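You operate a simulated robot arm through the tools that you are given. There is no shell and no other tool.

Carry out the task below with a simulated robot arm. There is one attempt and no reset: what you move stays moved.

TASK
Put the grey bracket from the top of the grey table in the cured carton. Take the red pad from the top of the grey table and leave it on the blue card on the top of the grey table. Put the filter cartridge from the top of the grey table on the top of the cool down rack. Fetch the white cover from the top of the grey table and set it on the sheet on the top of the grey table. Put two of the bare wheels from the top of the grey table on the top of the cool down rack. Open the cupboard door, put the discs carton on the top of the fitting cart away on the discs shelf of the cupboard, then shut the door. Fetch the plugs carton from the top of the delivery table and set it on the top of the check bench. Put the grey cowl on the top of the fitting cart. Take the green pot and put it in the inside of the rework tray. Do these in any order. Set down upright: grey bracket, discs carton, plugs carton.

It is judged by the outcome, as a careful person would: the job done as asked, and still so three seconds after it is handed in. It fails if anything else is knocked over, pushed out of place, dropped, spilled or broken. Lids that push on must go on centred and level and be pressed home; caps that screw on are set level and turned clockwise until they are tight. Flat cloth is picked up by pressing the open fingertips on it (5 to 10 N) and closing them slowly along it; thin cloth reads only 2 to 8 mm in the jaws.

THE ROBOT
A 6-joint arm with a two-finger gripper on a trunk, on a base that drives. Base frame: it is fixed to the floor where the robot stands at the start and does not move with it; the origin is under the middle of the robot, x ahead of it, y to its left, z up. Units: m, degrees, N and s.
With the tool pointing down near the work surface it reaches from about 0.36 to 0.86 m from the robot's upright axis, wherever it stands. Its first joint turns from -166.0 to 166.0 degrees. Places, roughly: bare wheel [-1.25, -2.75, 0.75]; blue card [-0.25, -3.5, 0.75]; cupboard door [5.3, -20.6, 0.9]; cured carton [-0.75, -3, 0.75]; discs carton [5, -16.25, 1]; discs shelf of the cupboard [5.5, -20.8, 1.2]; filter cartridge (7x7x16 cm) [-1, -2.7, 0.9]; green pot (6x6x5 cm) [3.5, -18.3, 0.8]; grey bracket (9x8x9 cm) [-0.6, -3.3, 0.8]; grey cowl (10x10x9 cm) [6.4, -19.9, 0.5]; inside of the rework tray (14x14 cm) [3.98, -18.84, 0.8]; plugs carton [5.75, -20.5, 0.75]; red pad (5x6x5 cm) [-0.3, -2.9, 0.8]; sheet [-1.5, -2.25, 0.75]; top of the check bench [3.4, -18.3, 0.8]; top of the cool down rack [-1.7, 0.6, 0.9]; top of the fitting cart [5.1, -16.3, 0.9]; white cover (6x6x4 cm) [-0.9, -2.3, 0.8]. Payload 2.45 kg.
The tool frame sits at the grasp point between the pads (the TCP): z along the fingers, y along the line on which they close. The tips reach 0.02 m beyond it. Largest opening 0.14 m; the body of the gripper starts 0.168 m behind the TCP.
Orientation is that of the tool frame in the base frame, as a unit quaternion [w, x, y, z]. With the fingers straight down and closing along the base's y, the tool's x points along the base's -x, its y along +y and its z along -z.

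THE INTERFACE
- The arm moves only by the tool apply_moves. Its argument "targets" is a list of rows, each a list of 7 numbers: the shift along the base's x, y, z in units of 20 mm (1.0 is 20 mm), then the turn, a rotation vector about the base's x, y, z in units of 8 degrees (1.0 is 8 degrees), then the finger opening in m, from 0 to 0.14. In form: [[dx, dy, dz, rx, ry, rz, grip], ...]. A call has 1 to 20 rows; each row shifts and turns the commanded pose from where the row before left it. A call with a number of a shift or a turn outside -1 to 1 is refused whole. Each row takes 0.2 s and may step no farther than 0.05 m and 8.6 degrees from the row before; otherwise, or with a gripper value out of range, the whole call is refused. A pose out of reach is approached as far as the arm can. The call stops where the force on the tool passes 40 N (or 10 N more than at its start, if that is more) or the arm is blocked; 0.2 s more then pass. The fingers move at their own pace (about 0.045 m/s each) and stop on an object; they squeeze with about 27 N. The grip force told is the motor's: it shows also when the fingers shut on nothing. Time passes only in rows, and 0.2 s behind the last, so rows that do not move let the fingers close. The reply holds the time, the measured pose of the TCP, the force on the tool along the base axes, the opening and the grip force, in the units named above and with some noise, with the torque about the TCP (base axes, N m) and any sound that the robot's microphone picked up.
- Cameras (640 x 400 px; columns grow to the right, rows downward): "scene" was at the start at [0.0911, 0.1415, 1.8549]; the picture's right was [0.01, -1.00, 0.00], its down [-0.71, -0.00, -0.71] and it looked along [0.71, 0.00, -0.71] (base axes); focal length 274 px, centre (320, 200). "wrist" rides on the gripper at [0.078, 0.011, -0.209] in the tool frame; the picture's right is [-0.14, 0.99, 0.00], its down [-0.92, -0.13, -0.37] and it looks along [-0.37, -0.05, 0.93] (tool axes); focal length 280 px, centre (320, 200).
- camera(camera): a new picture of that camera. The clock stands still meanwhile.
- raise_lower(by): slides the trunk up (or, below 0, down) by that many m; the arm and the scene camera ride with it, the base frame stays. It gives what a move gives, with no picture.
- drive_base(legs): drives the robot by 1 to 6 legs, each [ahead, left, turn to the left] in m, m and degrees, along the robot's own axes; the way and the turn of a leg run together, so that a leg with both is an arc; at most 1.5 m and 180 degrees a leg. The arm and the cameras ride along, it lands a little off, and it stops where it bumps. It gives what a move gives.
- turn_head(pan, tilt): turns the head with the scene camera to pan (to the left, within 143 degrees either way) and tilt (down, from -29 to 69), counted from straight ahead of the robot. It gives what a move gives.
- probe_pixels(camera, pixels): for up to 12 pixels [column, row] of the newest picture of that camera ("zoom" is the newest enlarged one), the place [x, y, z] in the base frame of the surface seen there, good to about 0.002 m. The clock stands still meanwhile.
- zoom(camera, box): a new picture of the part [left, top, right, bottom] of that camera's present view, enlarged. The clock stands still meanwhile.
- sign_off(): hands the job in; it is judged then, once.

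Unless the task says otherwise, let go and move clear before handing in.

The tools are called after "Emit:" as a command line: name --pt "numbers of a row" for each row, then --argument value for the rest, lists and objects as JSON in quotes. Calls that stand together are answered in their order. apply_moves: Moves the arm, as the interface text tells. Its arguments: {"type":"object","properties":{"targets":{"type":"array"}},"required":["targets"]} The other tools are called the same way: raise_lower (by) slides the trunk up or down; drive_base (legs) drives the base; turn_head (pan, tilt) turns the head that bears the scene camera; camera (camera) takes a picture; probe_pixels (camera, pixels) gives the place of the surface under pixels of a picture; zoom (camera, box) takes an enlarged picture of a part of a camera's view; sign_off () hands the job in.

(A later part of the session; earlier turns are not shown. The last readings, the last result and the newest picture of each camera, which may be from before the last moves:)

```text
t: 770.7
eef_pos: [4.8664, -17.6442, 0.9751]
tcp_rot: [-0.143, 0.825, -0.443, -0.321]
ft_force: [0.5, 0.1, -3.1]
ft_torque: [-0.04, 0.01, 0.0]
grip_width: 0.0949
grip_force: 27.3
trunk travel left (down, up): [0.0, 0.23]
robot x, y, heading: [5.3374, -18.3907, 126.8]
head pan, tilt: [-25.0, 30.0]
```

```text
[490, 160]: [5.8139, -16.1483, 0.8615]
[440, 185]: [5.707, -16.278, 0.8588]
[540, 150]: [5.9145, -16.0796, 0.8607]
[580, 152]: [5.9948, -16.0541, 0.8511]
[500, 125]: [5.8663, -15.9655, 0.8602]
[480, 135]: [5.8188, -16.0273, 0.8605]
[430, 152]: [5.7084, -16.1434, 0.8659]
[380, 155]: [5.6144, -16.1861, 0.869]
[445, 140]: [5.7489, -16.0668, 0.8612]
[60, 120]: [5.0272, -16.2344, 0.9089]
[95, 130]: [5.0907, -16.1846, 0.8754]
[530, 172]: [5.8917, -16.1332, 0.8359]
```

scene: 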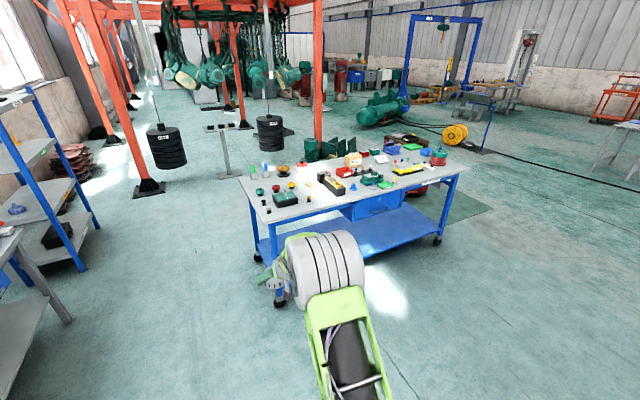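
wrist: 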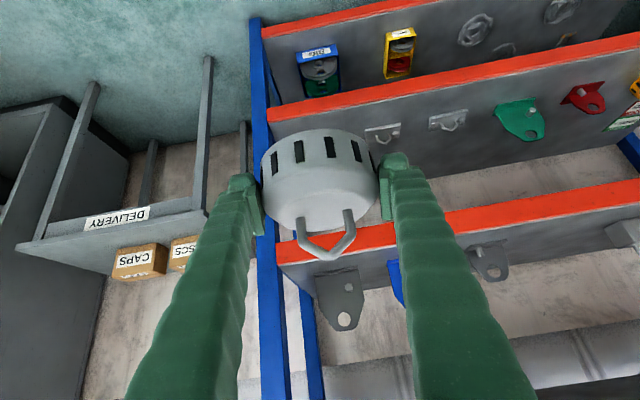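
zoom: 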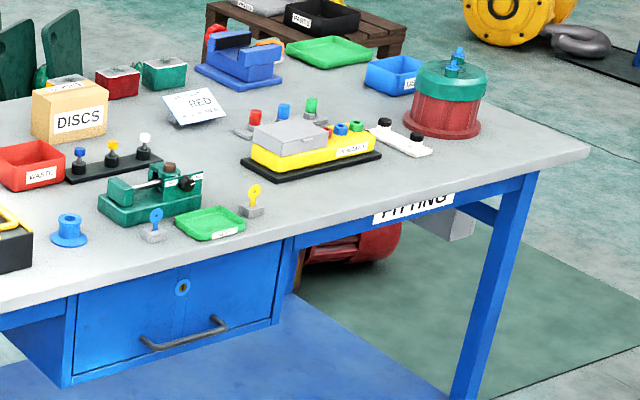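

Target spot for the cowl: (5.852,-16.065) on the cart (z 0.861), clear of the drum and white bar. Driving right ~1.83 m along the cart.

Emit:
drive_base --legs '[[0, 0, 1.5], [0, -1.2, 0], [0, -0.6, 0]]'

Emit:
turn_head --pan 5 --tilt 40

Emit:
camera --camera "scene"

Emit:
camera --camera "wrist"

```text
t: 787.3
eef_pos: [6.2375, -16.5224, 0.9747]
tcp_rot: [-0.134, 0.836, -0.421, -0.324]
ft_force: [0.2, -0.4, -2.2]
ft_torque: [0.0, -0.02, -0.02]
grip_width: 0.0951
grip_force: 27.1
trunk travel left (down, up): [0.0, 0.23]
robot x, y, heading: [6.7458, -17.2412, 129.8]
head pan, tilt: [-25.0, 30.0]
```

```text
t: 788.3
eef_pos: [6.2383, -16.5231, 0.975]
tcp_rot: [-0.135, 0.836, -0.422, -0.324]
ft_force: [-0.3, 0.9, -2.6]
ft_torque: [-0.04, 0.0, 0.01]
grip_width: 0.095
grip_force: 27.1
trunk travel left (down, up): [0.0, 0.23]
robot x, y, heading: [6.7481, -17.2482, 129.4]
head pan, tilt: [5.0, 40.0]
```

```text
taken
```

scene: 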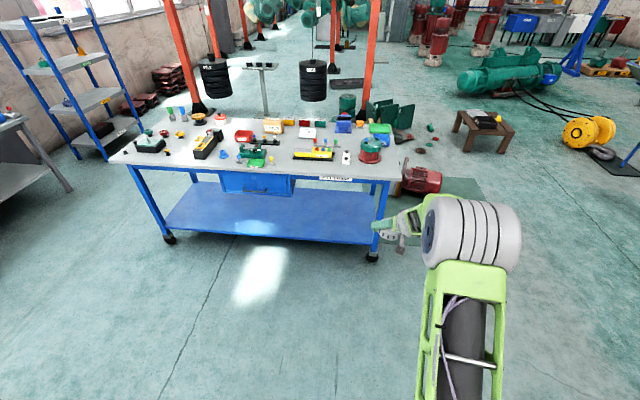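

```text
taken
```

wrist: 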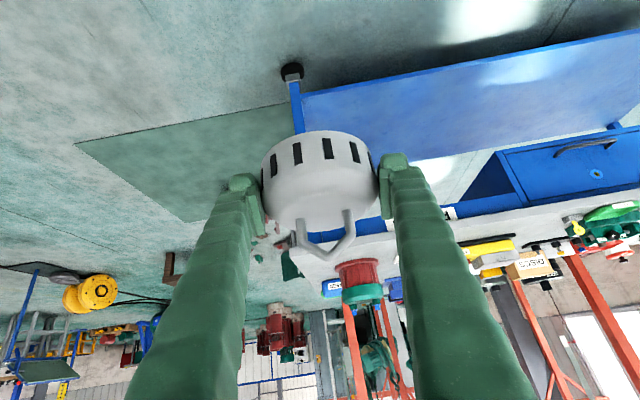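

Exactly in line: the target is 0.59 m straight ahead. Driving forward 0.5 m, then checking.

Emit:
drive_base --legs '[[0.48, 0, 0]]'

Emit:
camera --camera "wrist"

Emit:
turn_head --pan 5 --tilt 50

Emit:
camera --camera "scene"

```text
t: 791.1
eef_pos: [5.9341, -16.1543, 0.9741]
tcp_rot: [-0.134, 0.836, -0.422, -0.323]
ft_force: [-0.4, 0.6, -2.8]
ft_torque: [-0.01, -0.02, -0.01]
grip_width: 0.0948
grip_force: 26.9
trunk travel left (down, up): [0.0, 0.23]
robot x, y, heading: [6.4393, -16.8796, 129.7]
head pan, tilt: [5.0, 40.0]
```

```text
taken
```

wrist: 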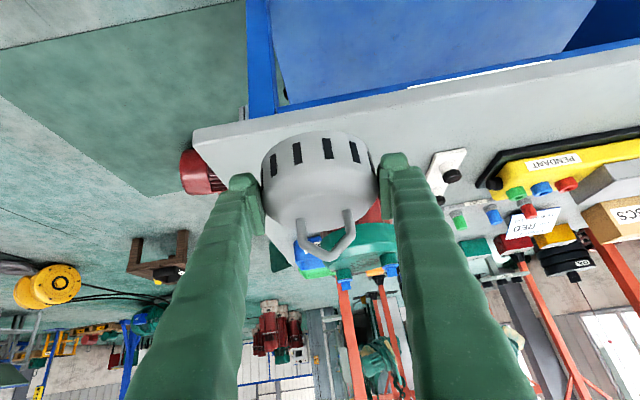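

```text
t: 791.8
eef_pos: [5.9342, -16.1541, 0.9746]
tcp_rot: [-0.134, 0.836, -0.421, -0.324]
ft_force: [0.3, 0.0, -2.8]
ft_torque: [-0.04, -0.02, 0.04]
grip_width: 0.0943
grip_force: 26.6
trunk travel left (down, up): [0.0, 0.23]
robot x, y, heading: [6.439, -16.8799, 129.6]
head pan, tilt: [5.0, 50.0]
```

```text
taken
```

scene: 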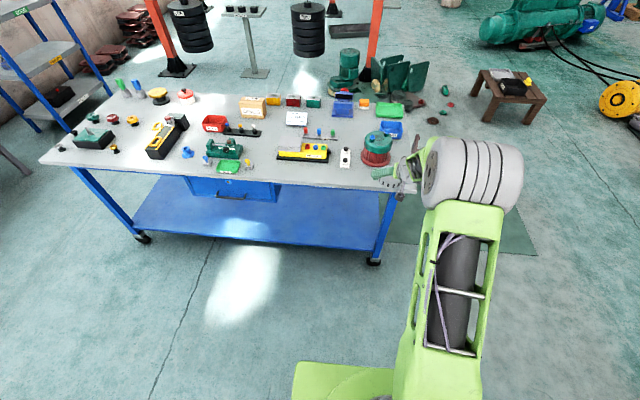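

Zooming to see the free corner area relative to the drum.

Emit:
zoom --camera "scene" --box '[320, 100, 440, 220]'

Emit:
probe_pixels --camera "zoom" --pixels '[[235, 210], [190, 240], [130, 240], [150, 270], [260, 160], [200, 170], [280, 285], [215, 280], [100, 230], [300, 130]]'

Emit:
probe_pixels --camera "wrist" --pixels '[[195, 130], [250, 118], [220, 145], [400, 130], [440, 155], [385, 240], [470, 150], [300, 255]]'

```text
3.33 times, centred on (380, 160) of scene
```

zoom: 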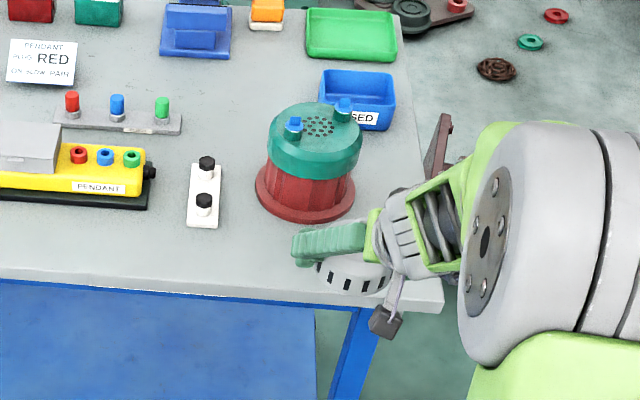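

```text
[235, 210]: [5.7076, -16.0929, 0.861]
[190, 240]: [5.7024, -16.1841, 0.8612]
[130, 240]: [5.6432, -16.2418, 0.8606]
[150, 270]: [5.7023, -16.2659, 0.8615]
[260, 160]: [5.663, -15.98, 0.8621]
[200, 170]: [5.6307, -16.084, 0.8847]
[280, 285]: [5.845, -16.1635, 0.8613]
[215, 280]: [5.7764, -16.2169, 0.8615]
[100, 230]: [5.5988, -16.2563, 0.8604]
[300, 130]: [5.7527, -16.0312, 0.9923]
```

```text
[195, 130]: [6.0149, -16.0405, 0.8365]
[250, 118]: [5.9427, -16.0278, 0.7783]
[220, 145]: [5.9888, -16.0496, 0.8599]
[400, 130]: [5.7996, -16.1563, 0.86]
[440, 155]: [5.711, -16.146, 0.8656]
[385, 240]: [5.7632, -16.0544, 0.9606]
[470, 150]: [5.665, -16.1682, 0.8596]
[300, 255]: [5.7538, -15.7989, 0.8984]
```

The corner strip in front of the drum is free. Driving 0.09 m further, then fine-positioning and lowering.

Emit:
drive_base --legs '[[0.1, 0, 0]]'

Emit:
camera --camera "wrist"

Emit:
camera --camera "scene"

Emit:
zoom --camera "scene" --box '[320, 100, 440, 220]'

```text
t: 793.0
eef_pos: [5.8706, -16.0775, 0.9737]
tcp_rot: [-0.135, 0.836, -0.422, -0.323]
ft_force: [-0.3, 1.1, -2.6]
ft_torque: [-0.02, 0.0, 0.02]
grip_width: 0.0946
grip_force: 27.3
trunk travel left (down, up): [0.0, 0.23]
robot x, y, heading: [6.378, -16.7978, 129.7]
head pan, tilt: [5.0, 50.0]
```

```text
taken
```

wrist: 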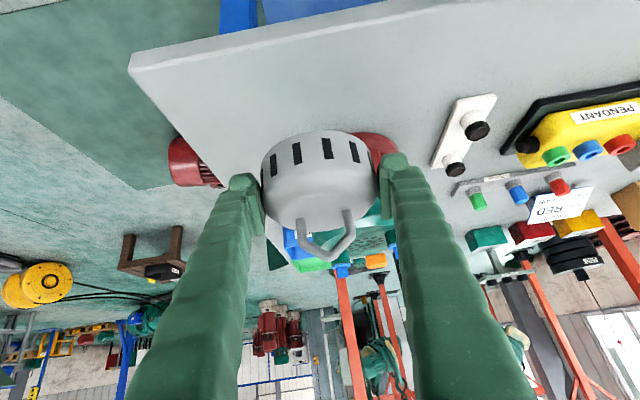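

```text
taken
```

scene: 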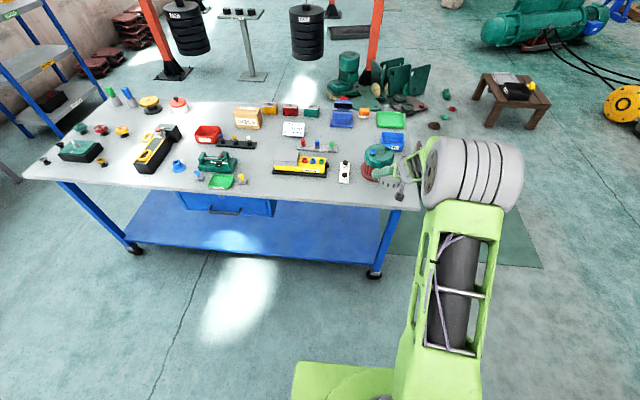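

```text
3.33 times, centred on (380, 160) of scene
```

zoom: 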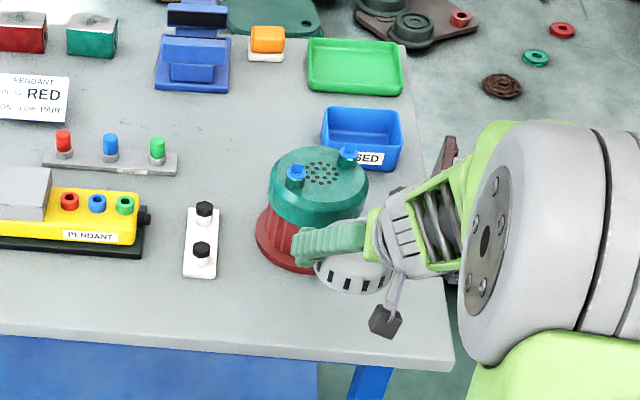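

I check the drum flange's exact position before lowering.

Emit:
zoom --camera "wrist" --box '[300, 110, 460, 220]'

Emit:
probe_pixels --camera "wrist" --pixels '[[375, 136], [385, 140], [393, 150], [372, 128], [400, 158], [410, 160], [360, 130], [135, 75], [300, 60], [250, 120]]'

Emit:
probe_pixels --camera "scene" --pixels '[[360, 165], [357, 170], [365, 177], [371, 181], [360, 172], [352, 175], [420, 209], [340, 204], [395, 208]]'

```text
3.64 times, centred on (380, 165) of wrist
```

zoom: 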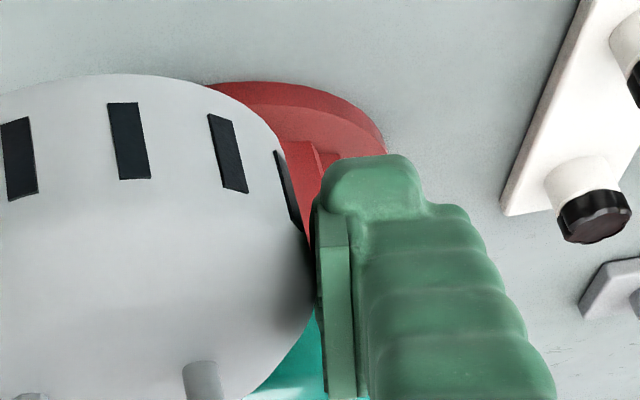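

```text
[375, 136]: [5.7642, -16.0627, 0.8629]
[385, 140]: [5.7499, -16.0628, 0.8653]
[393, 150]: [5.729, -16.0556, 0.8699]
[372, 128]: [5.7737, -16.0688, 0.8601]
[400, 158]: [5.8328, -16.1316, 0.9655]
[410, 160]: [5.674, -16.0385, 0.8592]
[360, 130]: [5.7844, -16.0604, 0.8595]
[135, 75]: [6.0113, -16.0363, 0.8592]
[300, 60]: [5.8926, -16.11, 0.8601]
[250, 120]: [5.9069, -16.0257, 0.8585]
```

```text
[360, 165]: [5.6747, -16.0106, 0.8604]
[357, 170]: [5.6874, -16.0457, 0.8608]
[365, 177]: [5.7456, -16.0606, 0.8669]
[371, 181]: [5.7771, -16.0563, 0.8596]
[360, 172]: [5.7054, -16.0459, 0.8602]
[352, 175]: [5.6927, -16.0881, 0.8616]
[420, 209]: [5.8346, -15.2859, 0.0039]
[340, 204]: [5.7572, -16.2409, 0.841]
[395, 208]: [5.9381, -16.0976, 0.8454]
```

Drum flange front is 0.126 m from the cart edge; I'll set the cowl at (5.891,-16.042), 3 cm clear of it. Shifting and lowering.

Emit:
apply_moves --pt "0.59 0.79 0 0 0 0 0.07" --pt "0.59 0.79 0 0 0 0 0.07" --pt "0 0 -1 0 0 0 0.07" --pt "0 0 -1 0 0 0 0.07" --pt "0 0 -1 0 0 0 0.07" --pt "0 0 -0.5 0 0 0 0.07"

Emit:
camera --camera "wrist"

Emit:
zoom --camera "scene" --box '[320, 100, 440, 220]'

```text
t: 794.4
eef_pos: [5.8953, -16.0459, 0.9049]
tcp_rot: [-0.134, 0.836, -0.422, -0.323]
ft_force: [0.4, 0.4, -2.0]
ft_torque: [-0.02, -0.01, -0.02]
grip_width: 0.0944
grip_force: 26.8
trunk travel left (down, up): [0.0, 0.23]
robot x, y, heading: [6.3781, -16.8059, 129.3]
head pan, tilt: [5.0, 50.0]
```

```text
taken
```

wrist: 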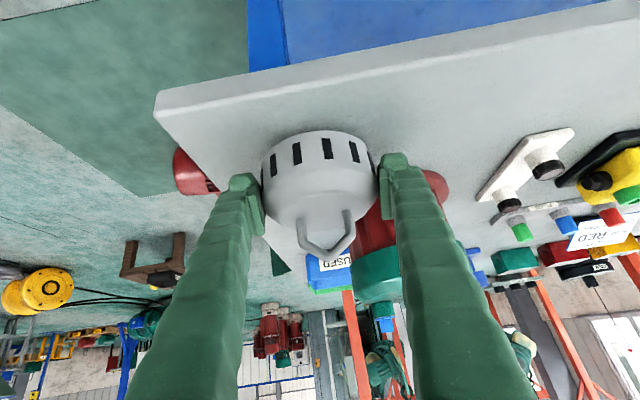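

```text
3.33 times, centred on (380, 160) of scene
```

zoom: 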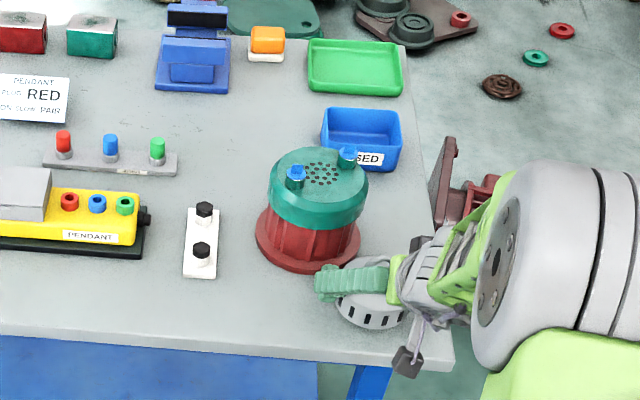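

Now 12 mm above the cart. Lowering to contact.

Emit:
apply_moves --pt "0 0 -0.35 0 0 0 0.07" --pt "0 0 -0.2 0 0 0 0.07"

```text
t: 795.0
eef_pos: [5.8947, -16.0456, 0.8934]
tcp_rot: [-0.135, 0.836, -0.423, -0.323]
ft_force: [-0.1, 0.0, -2.2]
ft_torque: [-0.01, -0.01, -0.02]
grip_width: 0.0944
grip_force: 26.4
trunk travel left (down, up): [0.0, 0.23]
robot x, y, heading: [6.3787, -16.8004, 129.5]
head pan, tilt: [5.0, 50.0]
```

Emit:
apply_moves --pt "0 0 -0.1 0 0 0 0.07" --pt "0 0 -0.05 0 0 0 0.07"

```text
t: 795.6
eef_pos: [5.8946, -16.0462, 0.8929]
tcp_rot: [-0.135, 0.836, -0.422, -0.325]
ft_force: [0.3, 0.0, 2.2]
ft_torque: [0.1, -0.18, -0.03]
grip_width: 0.0947
grip_force: 26.8
trunk travel left (down, up): [0.0, 0.23]
robot x, y, heading: [6.3797, -16.7987, 129.6]
head pan, tilt: [5.0, 50.0]
```

Contact. Opening to 0.115 and retreating back and up along the tool axis.

Emit:
apply_moves --pt "0 0 0 0 0 0 0.1" --pt "0 0 0 0 0 0 0.108" --pt "0 0 0 0 0 0 0.115" --pt "0 0 0 0 0 0 0.115" --pt "0.43 -0.5 0.75 0 0 0 0.115" --pt "0.43 -0.5 0.75 0 0 0 0.115" --pt "0.43 -0.5 0.75 0 0 0 0.115" --pt "0.43 -0.5 0.75 0 0 0 0.115" --pt "0.43 -0.5 0.75 0 0 0 0.115" --pt "0.43 -0.5 0.75 0 0 0 0.115" --pt "0.43 -0.5 0.75 0 0 0 0.115" --pt "0.43 -0.5 0.75 0 0 0 0.115"

Emit:
camera --camera "wrist"

Emit:
zoom --camera "scene" --box '[320, 100, 440, 220]'

```text
t: 798.2
eef_pos: [5.9643, -16.1279, 1.0106]
tcp_rot: [-0.135, 0.836, -0.422, -0.323]
ft_force: [0.3, 0.6, 1.1]
ft_torque: [-0.01, 0.01, 0.01]
grip_width: 0.1148
grip_force: 0.2
trunk travel left (down, up): [0.0, 0.23]
robot x, y, heading: [6.3795, -16.801, 129.8]
head pan, tilt: [5.0, 50.0]
```

```text
taken
```

wrist: 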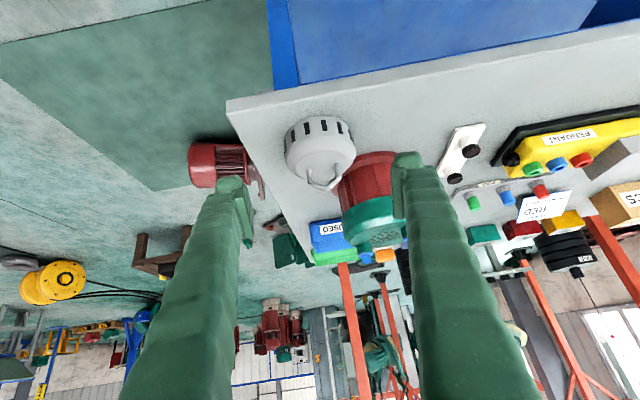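

```text
3.33 times, centred on (380, 160) of scene
```

zoom: 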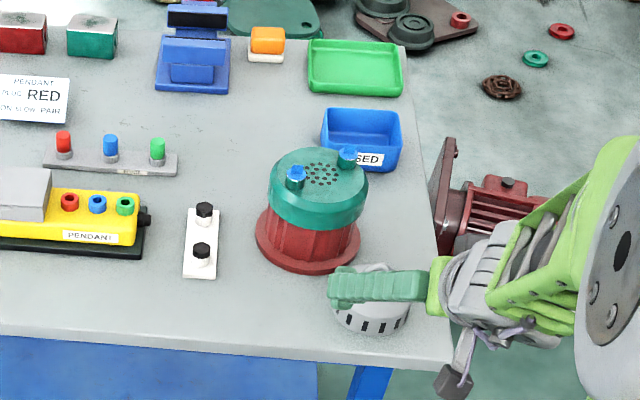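

The cowl stands on the cart, clear of the drum. Now for the discs carton: driving left 0.71 m to be opposite it.

Emit:
drive_base --legs '[[-0.05, 0.71, -1.5]]'

Emit:
turn_head --pan 5 --tilt 45

Emit:
camera --camera "scene"

Emit:
camera --camera "wrist"

```text
t: 804.8
eef_pos: [5.4726, -16.582, 1.0104]
tcp_rot: [-0.141, 0.826, -0.441, -0.321]
ft_force: [-0.5, 0.0, -0.3]
ft_torque: [0.03, -0.01, 0.05]
grip_width: 0.1147
grip_force: 0.1
trunk travel left (down, up): [0.0, 0.23]
robot x, y, heading: [5.8556, -17.2775, 126.7]
head pan, tilt: [5.0, 50.0]
```

```text
t: 805.5
eef_pos: [5.4724, -16.582, 1.0111]
tcp_rot: [-0.142, 0.826, -0.441, -0.321]
ft_force: [1.1, 1.3, 0.2]
ft_torque: [-0.01, 0.05, 0.0]
grip_width: 0.1149
grip_force: 0.2
trunk travel left (down, up): [0.0, 0.23]
robot x, y, heading: [5.855, -17.2775, 126.8]
head pan, tilt: [5.0, 45.0]
```

```text
taken
```

scene: 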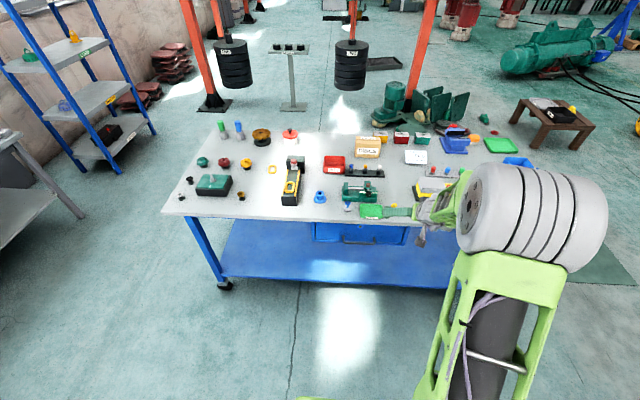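

```text
taken
```

wrist: 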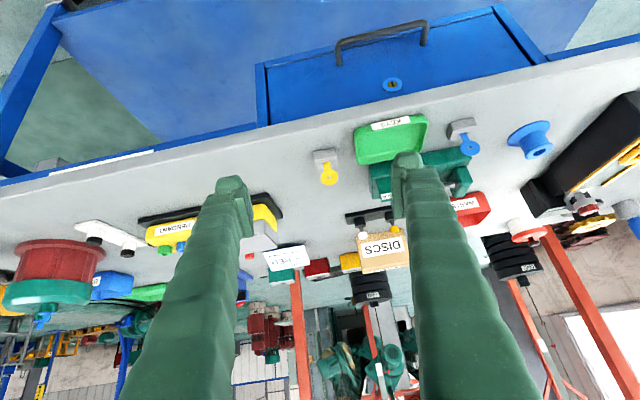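

The DISCS carton is at scene (368,147) / wrist (385,250). Zooming to measure it.

Emit:
zoom --camera "scene" --box '[310, 115, 430, 215]'

Emit:
zoom --camera "wrist" --box '[320, 180, 480, 290]'

```text
4.00 times, centred on (370, 165) of scene
```

zoom: 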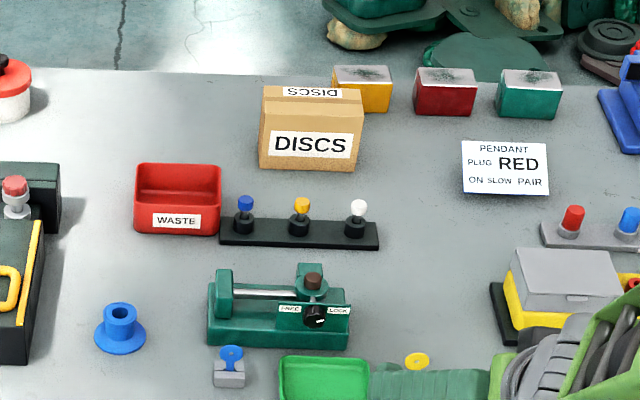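

```text
3.64 times, centred on (400, 235) of wrist
```

zoom: 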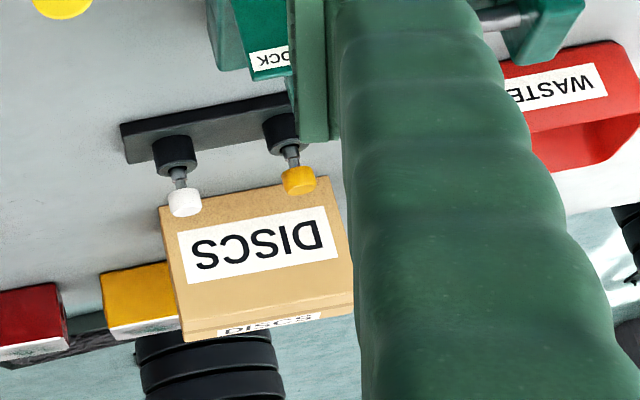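

Emit:
probe_pixels --camera "scene" --pixels '[[343, 157], [394, 158], [342, 144], [394, 145], [344, 138], [392, 139], [368, 138], [368, 150], [346, 165], [392, 163], [396, 140], [370, 162]]'

Emit:
zoom --camera "scene" --box '[330, 125, 410, 185]'

Emit:
probe_pixels --camera "zoom" --pixels '[[190, 160], [335, 165], [190, 100], [335, 105], [205, 75], [330, 78], [262, 95], [265, 130], [345, 60], [390, 70], [150, 150], [310, 230]]'

```text
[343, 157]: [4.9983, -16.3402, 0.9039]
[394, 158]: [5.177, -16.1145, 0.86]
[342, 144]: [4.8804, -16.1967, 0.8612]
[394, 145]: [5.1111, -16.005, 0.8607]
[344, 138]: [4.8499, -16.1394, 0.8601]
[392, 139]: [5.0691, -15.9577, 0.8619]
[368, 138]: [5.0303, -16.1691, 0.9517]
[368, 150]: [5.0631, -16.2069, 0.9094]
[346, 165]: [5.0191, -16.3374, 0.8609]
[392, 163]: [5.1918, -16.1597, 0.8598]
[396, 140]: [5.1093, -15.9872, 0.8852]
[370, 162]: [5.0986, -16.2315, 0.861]
```

```text
6.67 times, centred on (370, 155) of scene
```

zoom: 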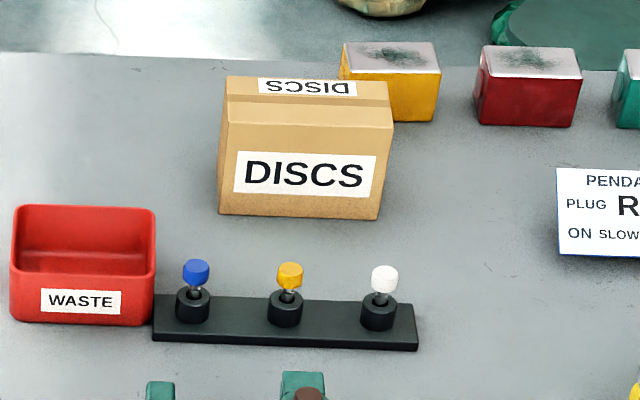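

```text
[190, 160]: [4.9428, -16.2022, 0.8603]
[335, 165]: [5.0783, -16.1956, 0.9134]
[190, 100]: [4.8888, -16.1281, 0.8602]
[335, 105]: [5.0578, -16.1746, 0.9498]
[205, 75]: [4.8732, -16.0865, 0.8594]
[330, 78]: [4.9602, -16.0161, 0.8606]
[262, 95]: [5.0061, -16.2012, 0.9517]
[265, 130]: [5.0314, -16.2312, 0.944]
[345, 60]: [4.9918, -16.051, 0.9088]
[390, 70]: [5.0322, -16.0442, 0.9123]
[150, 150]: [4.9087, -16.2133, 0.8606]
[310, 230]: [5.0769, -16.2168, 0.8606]
```

Probing the carton's corners.

Emit:
probe_pixels --camera "zoom" --pixels '[[226, 208], [372, 214], [230, 110], [386, 130], [232, 82], [382, 88], [300, 210], [305, 120], [300, 86], [250, 100], [370, 110]]'

```text
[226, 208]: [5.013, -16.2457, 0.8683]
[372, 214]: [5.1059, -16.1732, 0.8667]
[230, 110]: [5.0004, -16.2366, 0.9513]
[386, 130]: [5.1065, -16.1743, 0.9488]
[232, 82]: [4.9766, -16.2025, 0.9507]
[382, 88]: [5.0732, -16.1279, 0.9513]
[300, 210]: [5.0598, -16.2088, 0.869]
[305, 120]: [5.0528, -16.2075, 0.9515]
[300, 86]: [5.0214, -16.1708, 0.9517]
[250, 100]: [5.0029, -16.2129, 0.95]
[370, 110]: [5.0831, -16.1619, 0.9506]
```

Carton 12.3×6.2×9 cm, centre (5.040,-16.185), straight ahead of the robot. I shift the arm 11 cm left, open fully, and drive forward 0.42 m.

Emit:
apply_moves --pt "-0.88 -0.66 0 0 0 0 0.14" --pt "-0.88 -0.66 0 0 0 0 0.14" --pt "-0.88 -0.66 0 0 0 0 0.14" --pt "-0.88 -0.66 0 0 0 0 0.14" --pt "-0.88 -0.66 0.5 0 0 0 0.14"

Emit:
drive_base --legs '[[0.4, 0, 0]]'

Emit:
camera --camera "wrist"

Emit:
camera --camera "scene"

```text
t: 806.7
eef_pos: [5.384, -16.6477, 1.0205]
tcp_rot: [-0.142, 0.826, -0.441, -0.32]
ft_force: [-0.4, 0.1, 0.4]
ft_torque: [-0.01, -0.01, 0.03]
grip_width: 0.1402
grip_force: 0.1
trunk travel left (down, up): [0.0, 0.23]
robot x, y, heading: [5.8544, -17.2755, 126.7]
head pan, tilt: [5.0, 45.0]
```

```text
t: 809.1
eef_pos: [5.1498, -16.334, 1.0207]
tcp_rot: [-0.141, 0.826, -0.441, -0.321]
ft_force: [0.8, 0.2, -1.0]
ft_torque: [-0.05, -0.02, 0.0]
grip_width: 0.1402
grip_force: 0.1
trunk travel left (down, up): [0.0, 0.23]
robot x, y, heading: [5.6187, -16.9637, 126.6]
head pan, tilt: [5.0, 45.0]
```

```text
taken
```

wrist: 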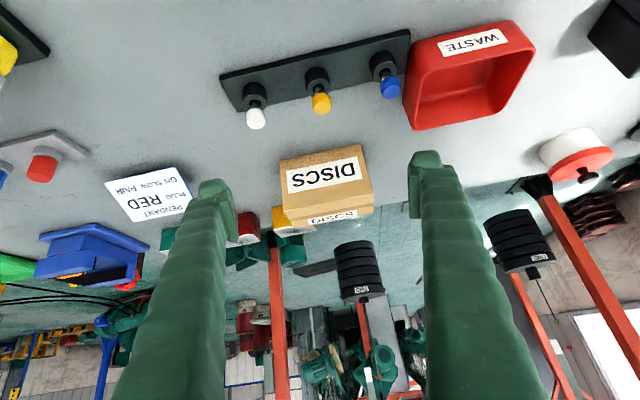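

```text
taken
```

scene: 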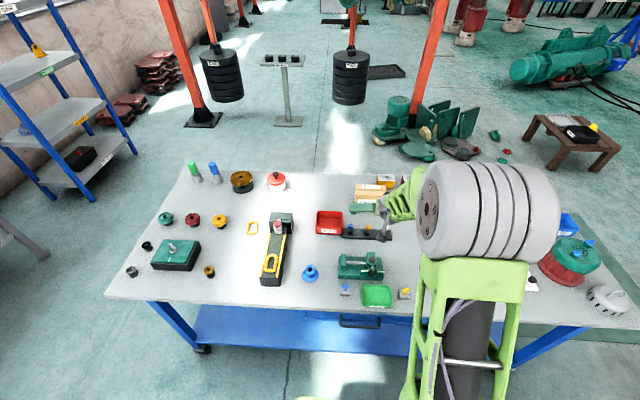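

The carton is centred between the open fingers. Correcting ~3° of yaw and roll so the pads sit square on its sides, then re-measuring.

Emit:
apply_moves --pt "0 0 0 0.222 -0.283 0.39 0.14" --pt "0 0 0 0 0 0 0.14"

Emit:
camera --camera "wrist"

Emit:
zoom --camera "wrist" --box '[200, 120, 440, 260]'

```text
t: 809.7
eef_pos: [5.1509, -16.3353, 1.0205]
tcp_rot: [-0.154, 0.841, -0.412, -0.314]
ft_force: [-0.2, 0.0, -0.3]
ft_torque: [-0.02, 0.0, -0.01]
grip_width: 0.14
grip_force: 0.0
trunk travel left (down, up): [0.0, 0.23]
robot x, y, heading: [5.614, -16.9555, 126.6]
head pan, tilt: [5.0, 45.0]
```

```text
taken
```

wrist: 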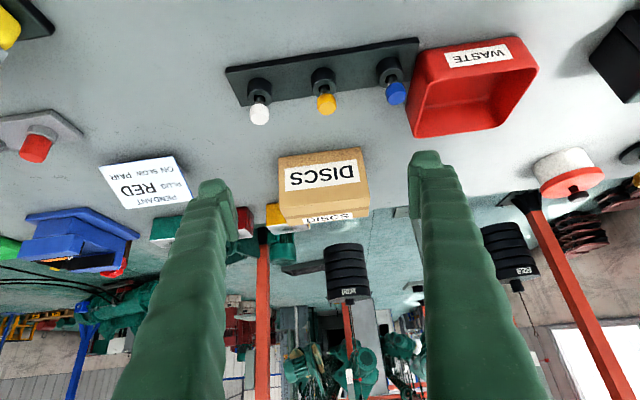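

```text
2.67 times, centred on (320, 190) of wrist
```

zoom: 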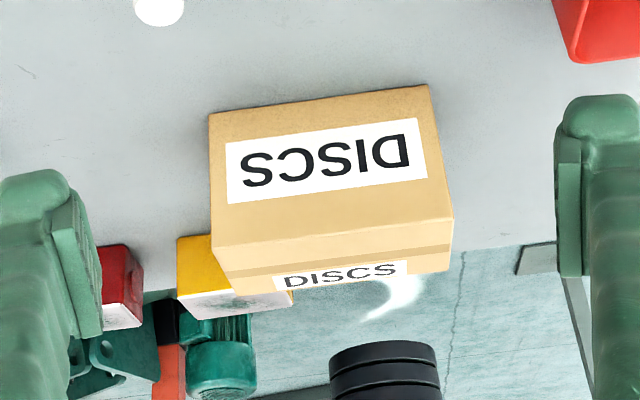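

Square now (heading 127.8°, no roll). Probing the carton for the final approach.

Emit:
probe_pixels --camera "zoom" --pixels '[[215, 120], [425, 90], [222, 240], [445, 215], [240, 285], [445, 260], [330, 165], [335, 240], [185, 260], [180, 245], [150, 15]]'

```text
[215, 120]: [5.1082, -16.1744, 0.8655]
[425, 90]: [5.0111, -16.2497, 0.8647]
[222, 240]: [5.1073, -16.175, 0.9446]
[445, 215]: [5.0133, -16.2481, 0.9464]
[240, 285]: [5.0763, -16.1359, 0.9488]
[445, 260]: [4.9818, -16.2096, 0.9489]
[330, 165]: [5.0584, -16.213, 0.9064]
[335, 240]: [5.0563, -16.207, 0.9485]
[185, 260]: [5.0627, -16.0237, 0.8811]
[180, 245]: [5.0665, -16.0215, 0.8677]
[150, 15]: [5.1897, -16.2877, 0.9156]
```

Carton centre (5.044,-16.192). Driving the base 0.09 m forward to keep the arm within reach, then descending along the tool axis.

Emit:
drive_base --legs '[[0.09, 0, 0]]'

Emit:
camera --camera "wrist"

Emit:
zoom --camera "wrist" --box '[200, 100, 440, 260]'

```text
t: 810.8
eef_pos: [5.0956, -16.2664, 1.0201]
tcp_rot: [-0.154, 0.842, -0.411, -0.314]
ft_force: [-0.9, 1.1, -1.6]
ft_torque: [0.02, 0.0, 0.0]
grip_width: 0.1402
grip_force: 0.0
trunk travel left (down, up): [0.0, 0.23]
robot x, y, heading: [5.5664, -16.8919, 126.9]
head pan, tilt: [5.0, 45.0]
```

```text
taken
```

wrist: 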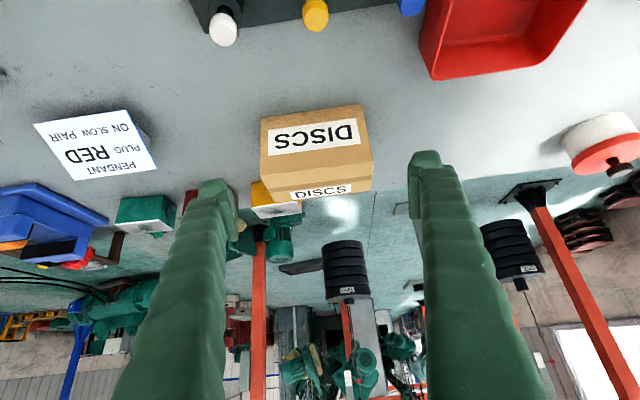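

```text
2.50 times, centred on (320, 180) of wrist
```

zoom: 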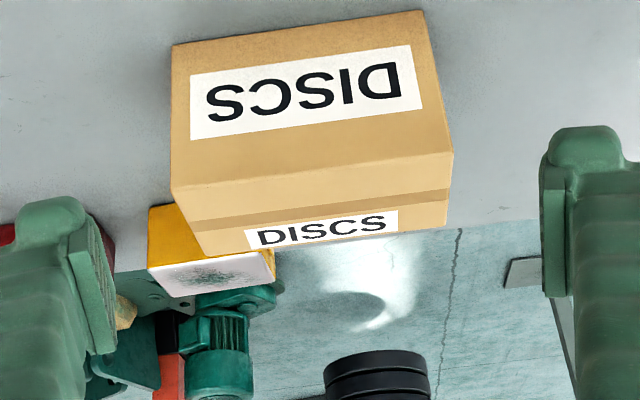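

Moving to the pre-grasp point with a 4 mm lateral correction.

Emit:
apply_moves --pt "-0.08 0.3 -0.74 0 0 0 0.14" --pt "-0.08 0.3 -0.74 0 0 0 0.14"

Emit:
camera --camera "wrist"

Emit:
zoom --camera "wrist" --box '[200, 100, 440, 260]'

Emit:
probe_pixels --camera "zoom" --pixels '[[185, 60], [420, 30], [180, 190], [445, 160], [200, 245], [440, 220], [310, 230], [320, 100]]'

```text
t: 811.4
eef_pos: [5.0946, -16.2533, 0.9891]
tcp_rot: [-0.152, 0.843, -0.41, -0.314]
ft_force: [-1.1, 0.1, -0.9]
ft_torque: [-0.02, 0.0, -0.03]
grip_width: 0.1399
grip_force: 0.0
trunk travel left (down, up): [0.0, 0.23]
robot x, y, heading: [5.5685, -16.8924, 127.2]
head pan, tilt: [5.0, 45.0]
```

```text
taken
```

wrist: 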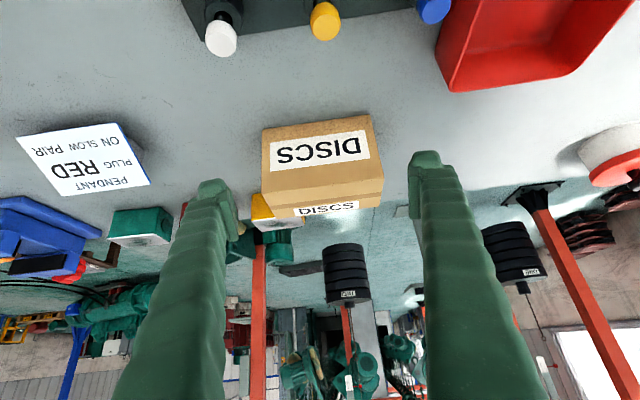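

```text
2.50 times, centred on (320, 180) of wrist
```

zoom: 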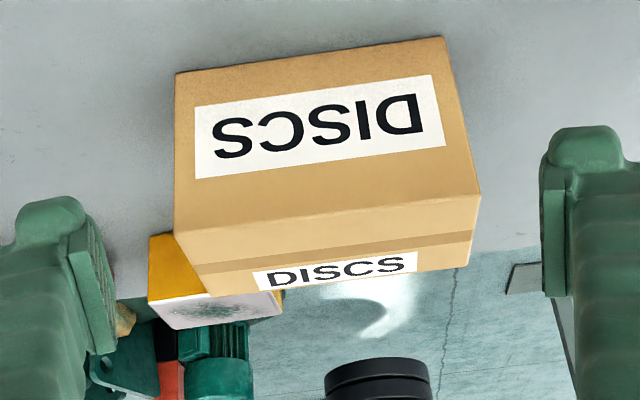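

```text
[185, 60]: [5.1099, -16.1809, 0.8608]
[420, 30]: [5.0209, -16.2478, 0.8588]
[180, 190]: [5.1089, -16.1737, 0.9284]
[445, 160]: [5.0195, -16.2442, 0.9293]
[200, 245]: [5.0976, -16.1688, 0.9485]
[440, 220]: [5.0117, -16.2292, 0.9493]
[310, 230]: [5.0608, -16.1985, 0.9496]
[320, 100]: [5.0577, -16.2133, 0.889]
```

Centred between the pads. Descending along the tool axis around the carton.

Emit:
apply_moves --pt "-0.424 0.5275 -0.7425 0 0 0 0.14" --pt "-0.424 0.5275 -0.7425 0 0 0 0.14" --pt "-0.424 0.5275 -0.7425 0 0 0 0.14" --pt "-0.424 0.5275 -0.7425 0 0 0 0.14"

Emit:
camera --camera "wrist"

```text
t: 812.4
eef_pos: [5.0589, -16.2097, 0.9301]
tcp_rot: [-0.151, 0.843, -0.409, -0.316]
ft_force: [-0.4, 0.2, 0.1]
ft_torque: [0.01, -0.01, 0.0]
grip_width: 0.1399
grip_force: 0.0
trunk travel left (down, up): [0.0, 0.23]
robot x, y, heading: [5.5697, -16.8893, 126.8]
head pan, tilt: [5.0, 45.0]
```

```text
taken
```

wrist: 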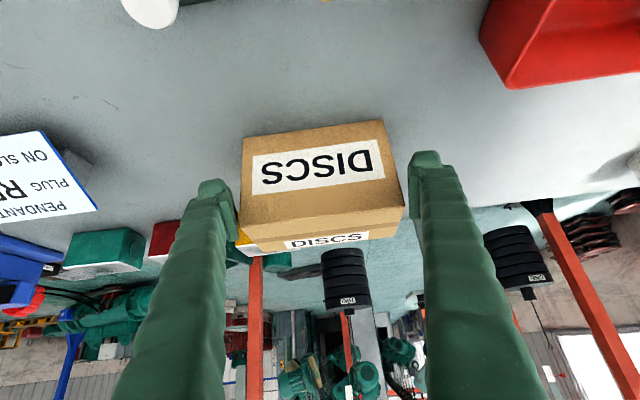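

No contact so far; the carton is nearly flush between the pads. Two more steps and then closing.

Emit:
apply_moves --pt "-0.424 0.5275 -0.7425 0 0 0 0.14" --pt "-0.424 0.5275 -0.7425 0 0 0 0.14"

Emit:
camera --camera "wrist"

```text
t: 812.9
eef_pos: [5.0428, -16.1898, 0.9266]
tcp_rot: [-0.155, 0.839, -0.406, -0.326]
ft_force: [-3.8, 3.6, 10.6]
ft_torque: [0.14, 0.01, -0.03]
grip_width: 0.1403
grip_force: 0.3
trunk travel left (down, up): [0.0, 0.23]
robot x, y, heading: [5.5674, -16.8928, 127.0]
head pan, tilt: [5.0, 45.0]
stopped in row 2: the force on the tool passed its limit at 48 N (the readings are from after the stop); the commanded pose is now the measured one
```

```text
taken
```

wrist: 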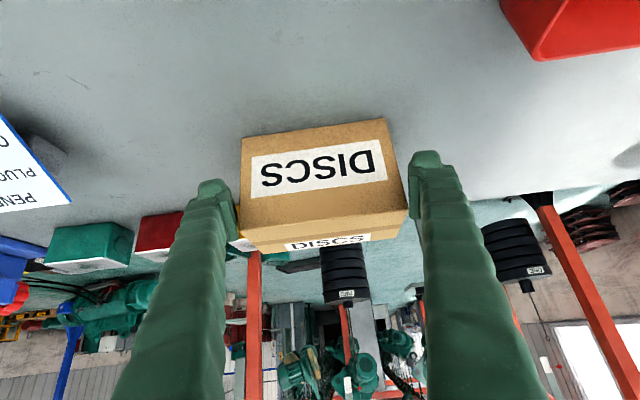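

Contact stopped the descent: the left finger seems to catch the carton's top edge (239,240). Backing up 2 cm and looking closely at both sides.

Emit:
apply_moves --pt "0.2 -0.25 0.5 0 0 0 0.14" --pt "0.2 -0.25 0.5 0 0 0 0.14"

Emit:
camera --camera "wrist"

Emit:
zoom --camera "wrist" --box '[190, 100, 450, 270]'

Emit:
zoom --camera "scene" --box '[320, 160, 420, 240]'

```text
t: 813.5
eef_pos: [5.0532, -16.2041, 0.9418]
tcp_rot: [-0.153, 0.841, -0.407, -0.322]
ft_force: [0.4, 0.9, -0.9]
ft_torque: [-0.04, 0.01, 0.02]
grip_width: 0.1401
grip_force: 0.0
trunk travel left (down, up): [0.0, 0.23]
robot x, y, heading: [5.5706, -16.8909, 127.0]
head pan, tilt: [5.0, 45.0]
```

```text
taken
```

wrist: 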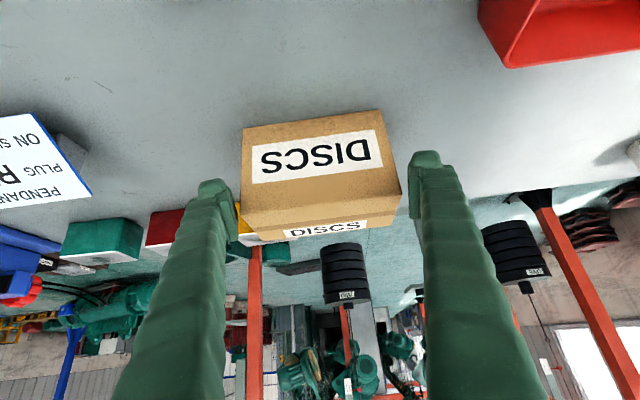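

```text
2.35 times, centred on (320, 185) of wrist
```

zoom: 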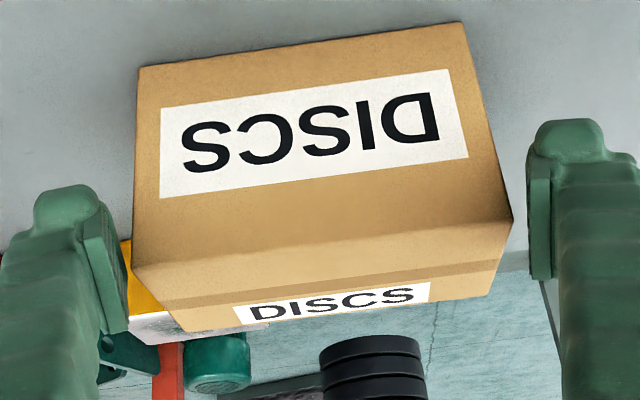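

```text
5.00 times, centred on (370, 200) of scene
```

zoom: 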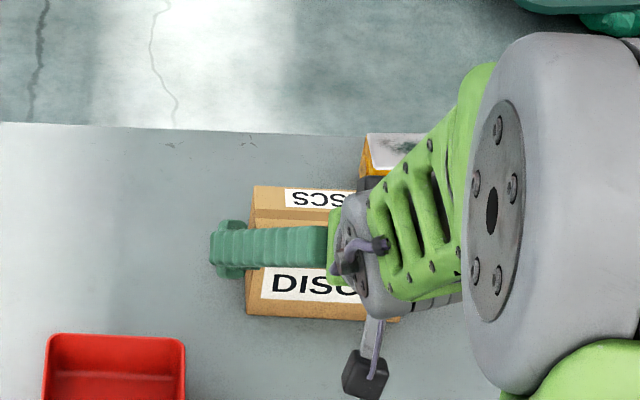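

The carton sits ~2.5 mm toward the left finger; I shift the tool accordingly and descend the remaining 4 cm in small steps.

Emit:
apply_moves --pt "0.12 0.09 0 0 0 0 0.14" --pt "-0.12 0.17 -0.5 0 0 0 0.14" --pt "-0.12 0.17 -0.5 0 0 0 0.14"

Emit:
camera --camera "wrist"

Emit:
zoom --camera "wrist" --box '[190, 100, 450, 270]'

```text
t: 814.3
eef_pos: [5.0496, -16.1957, 0.9282]
tcp_rot: [-0.156, 0.839, -0.406, -0.327]
ft_force: [2.8, -7.0, 23.1]
ft_torque: [-0.01, 0.09, 0.06]
grip_width: 0.1402
grip_force: 0.1
trunk travel left (down, up): [0.0, 0.23]
robot x, y, heading: [5.566, -16.8929, 126.8]
head pan, tilt: [5.0, 45.0]
```

```text
taken
```

wrist: 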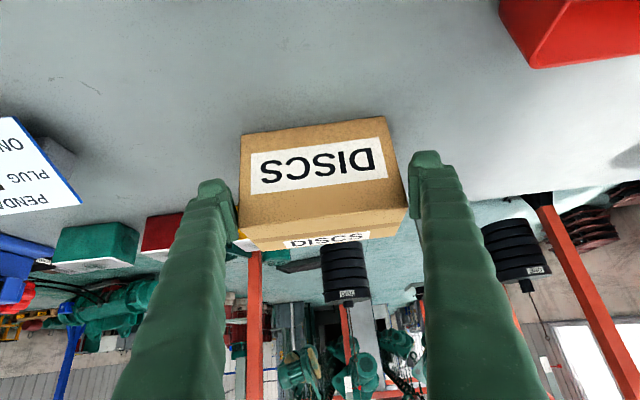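

```text
2.35 times, centred on (320, 185) of wrist
```

zoom: 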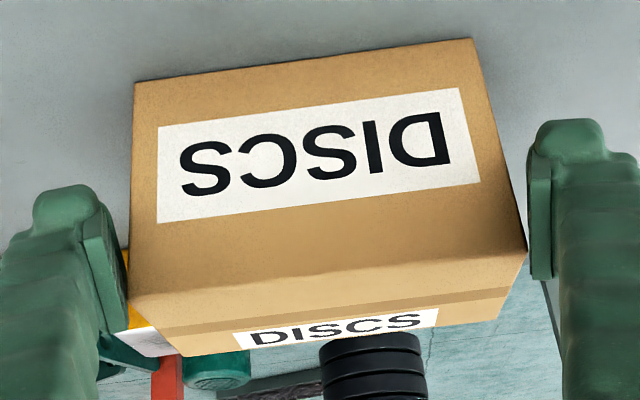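

Force 23 N again although the sides have room. Something else touches; I check the heights of objects under the wrist camera and around.

Emit:
camera --camera "scene"

Emit:
zoom --camera "scene" --box '[310, 170, 430, 290]'

Emit:
probe_pixels --camera "zoom" --pixels '[[190, 150], [245, 150], [160, 95], [170, 75], [255, 270], [230, 310], [200, 320], [300, 315], [165, 200], [330, 225], [130, 110], [345, 100]]'

```text
taken
```

scene: 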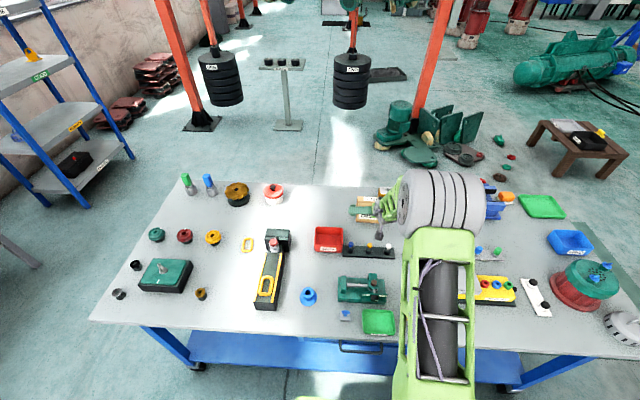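

```text
3.33 times, centred on (370, 230) of scene
```

zoom: 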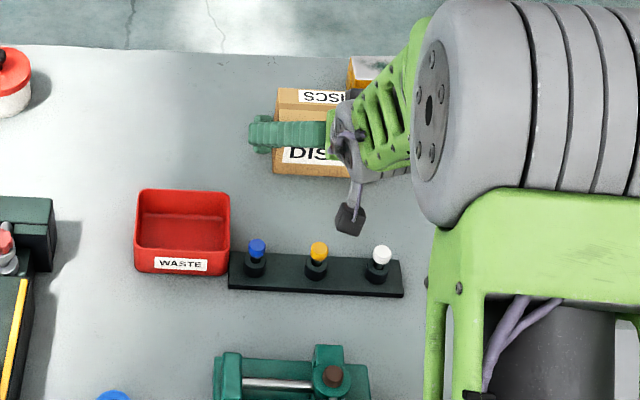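

```text
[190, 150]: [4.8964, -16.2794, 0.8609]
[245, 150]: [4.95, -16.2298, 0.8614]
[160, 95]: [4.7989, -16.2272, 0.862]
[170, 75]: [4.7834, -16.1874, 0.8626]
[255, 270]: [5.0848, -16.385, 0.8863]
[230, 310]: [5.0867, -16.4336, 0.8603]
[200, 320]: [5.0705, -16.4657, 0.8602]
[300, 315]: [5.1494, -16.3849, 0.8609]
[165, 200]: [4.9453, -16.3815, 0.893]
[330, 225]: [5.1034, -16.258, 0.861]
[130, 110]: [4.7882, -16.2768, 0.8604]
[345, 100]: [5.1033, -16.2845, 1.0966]
```

The fingers splay, so the gap narrows toward the palm and the tall carton meets the links. I'll grip its upper front part instead: 9 mm higher and 7 mm back, then close.

Emit:
apply_moves --pt "0.21 -0.27 0.45 0 0 0 0.14" --pt "0 0 0 0 0 0 0.14"

Emit:
zoom --camera "wrist" --box '[190, 100, 450, 270]'

```text
t: 814.9
eef_pos: [5.0564, -16.2021, 0.9293]
tcp_rot: [-0.154, 0.841, -0.408, -0.32]
ft_force: [0.1, 0.3, -1.8]
ft_torque: [-0.06, -0.01, -0.01]
grip_width: 0.1401
grip_force: 0.1
trunk travel left (down, up): [0.0, 0.23]
robot x, y, heading: [5.5682, -16.8899, 126.8]
head pan, tilt: [5.0, 45.0]
```

```text
2.35 times, centred on (320, 185) of wrist
```

zoom: 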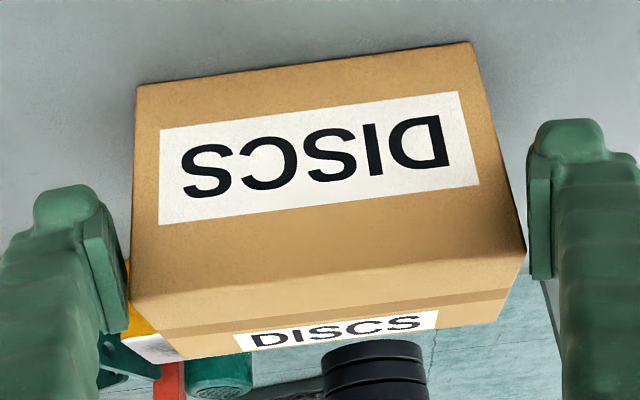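

Now free of contact. Raising 8 mm to z≈0.937 and closing gently.

Emit:
apply_moves --pt "0 0 0.4 0 0 0 0.14" --pt "0 0 0 0 0 0 0.13" --pt "0 0 0 0 0 0 0.12" --pt "0 0 0 0 0 0 0.11" --pt "0 0 0 0 0 0 0.1" --pt "0 0 0 0 0 0 0.1"

Emit:
zoom --camera "wrist" --box '[190, 100, 450, 270]'

```text
t: 816.3
eef_pos: [5.0548, -16.2014, 0.9394]
tcp_rot: [-0.153, 0.84, -0.408, -0.323]
ft_force: [0.5, -3.1, 2.3]
ft_torque: [0.08, -0.12, -0.05]
grip_width: 0.1341
grip_force: 26.6
trunk travel left (down, up): [0.0, 0.23]
robot x, y, heading: [5.5703, -16.8913, 126.8]
head pan, tilt: [5.0, 45.0]
```

```text
2.35 times, centred on (320, 185) of wrist
```

zoom: 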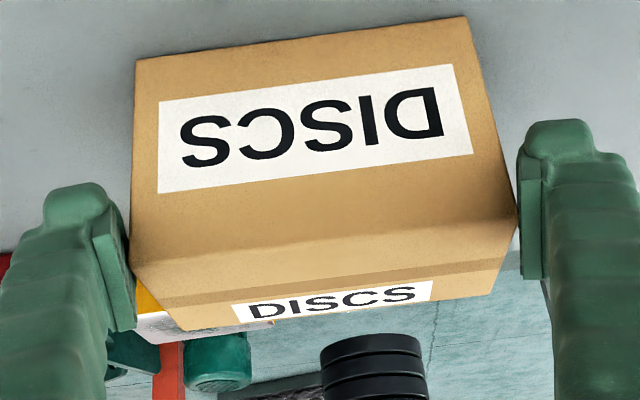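

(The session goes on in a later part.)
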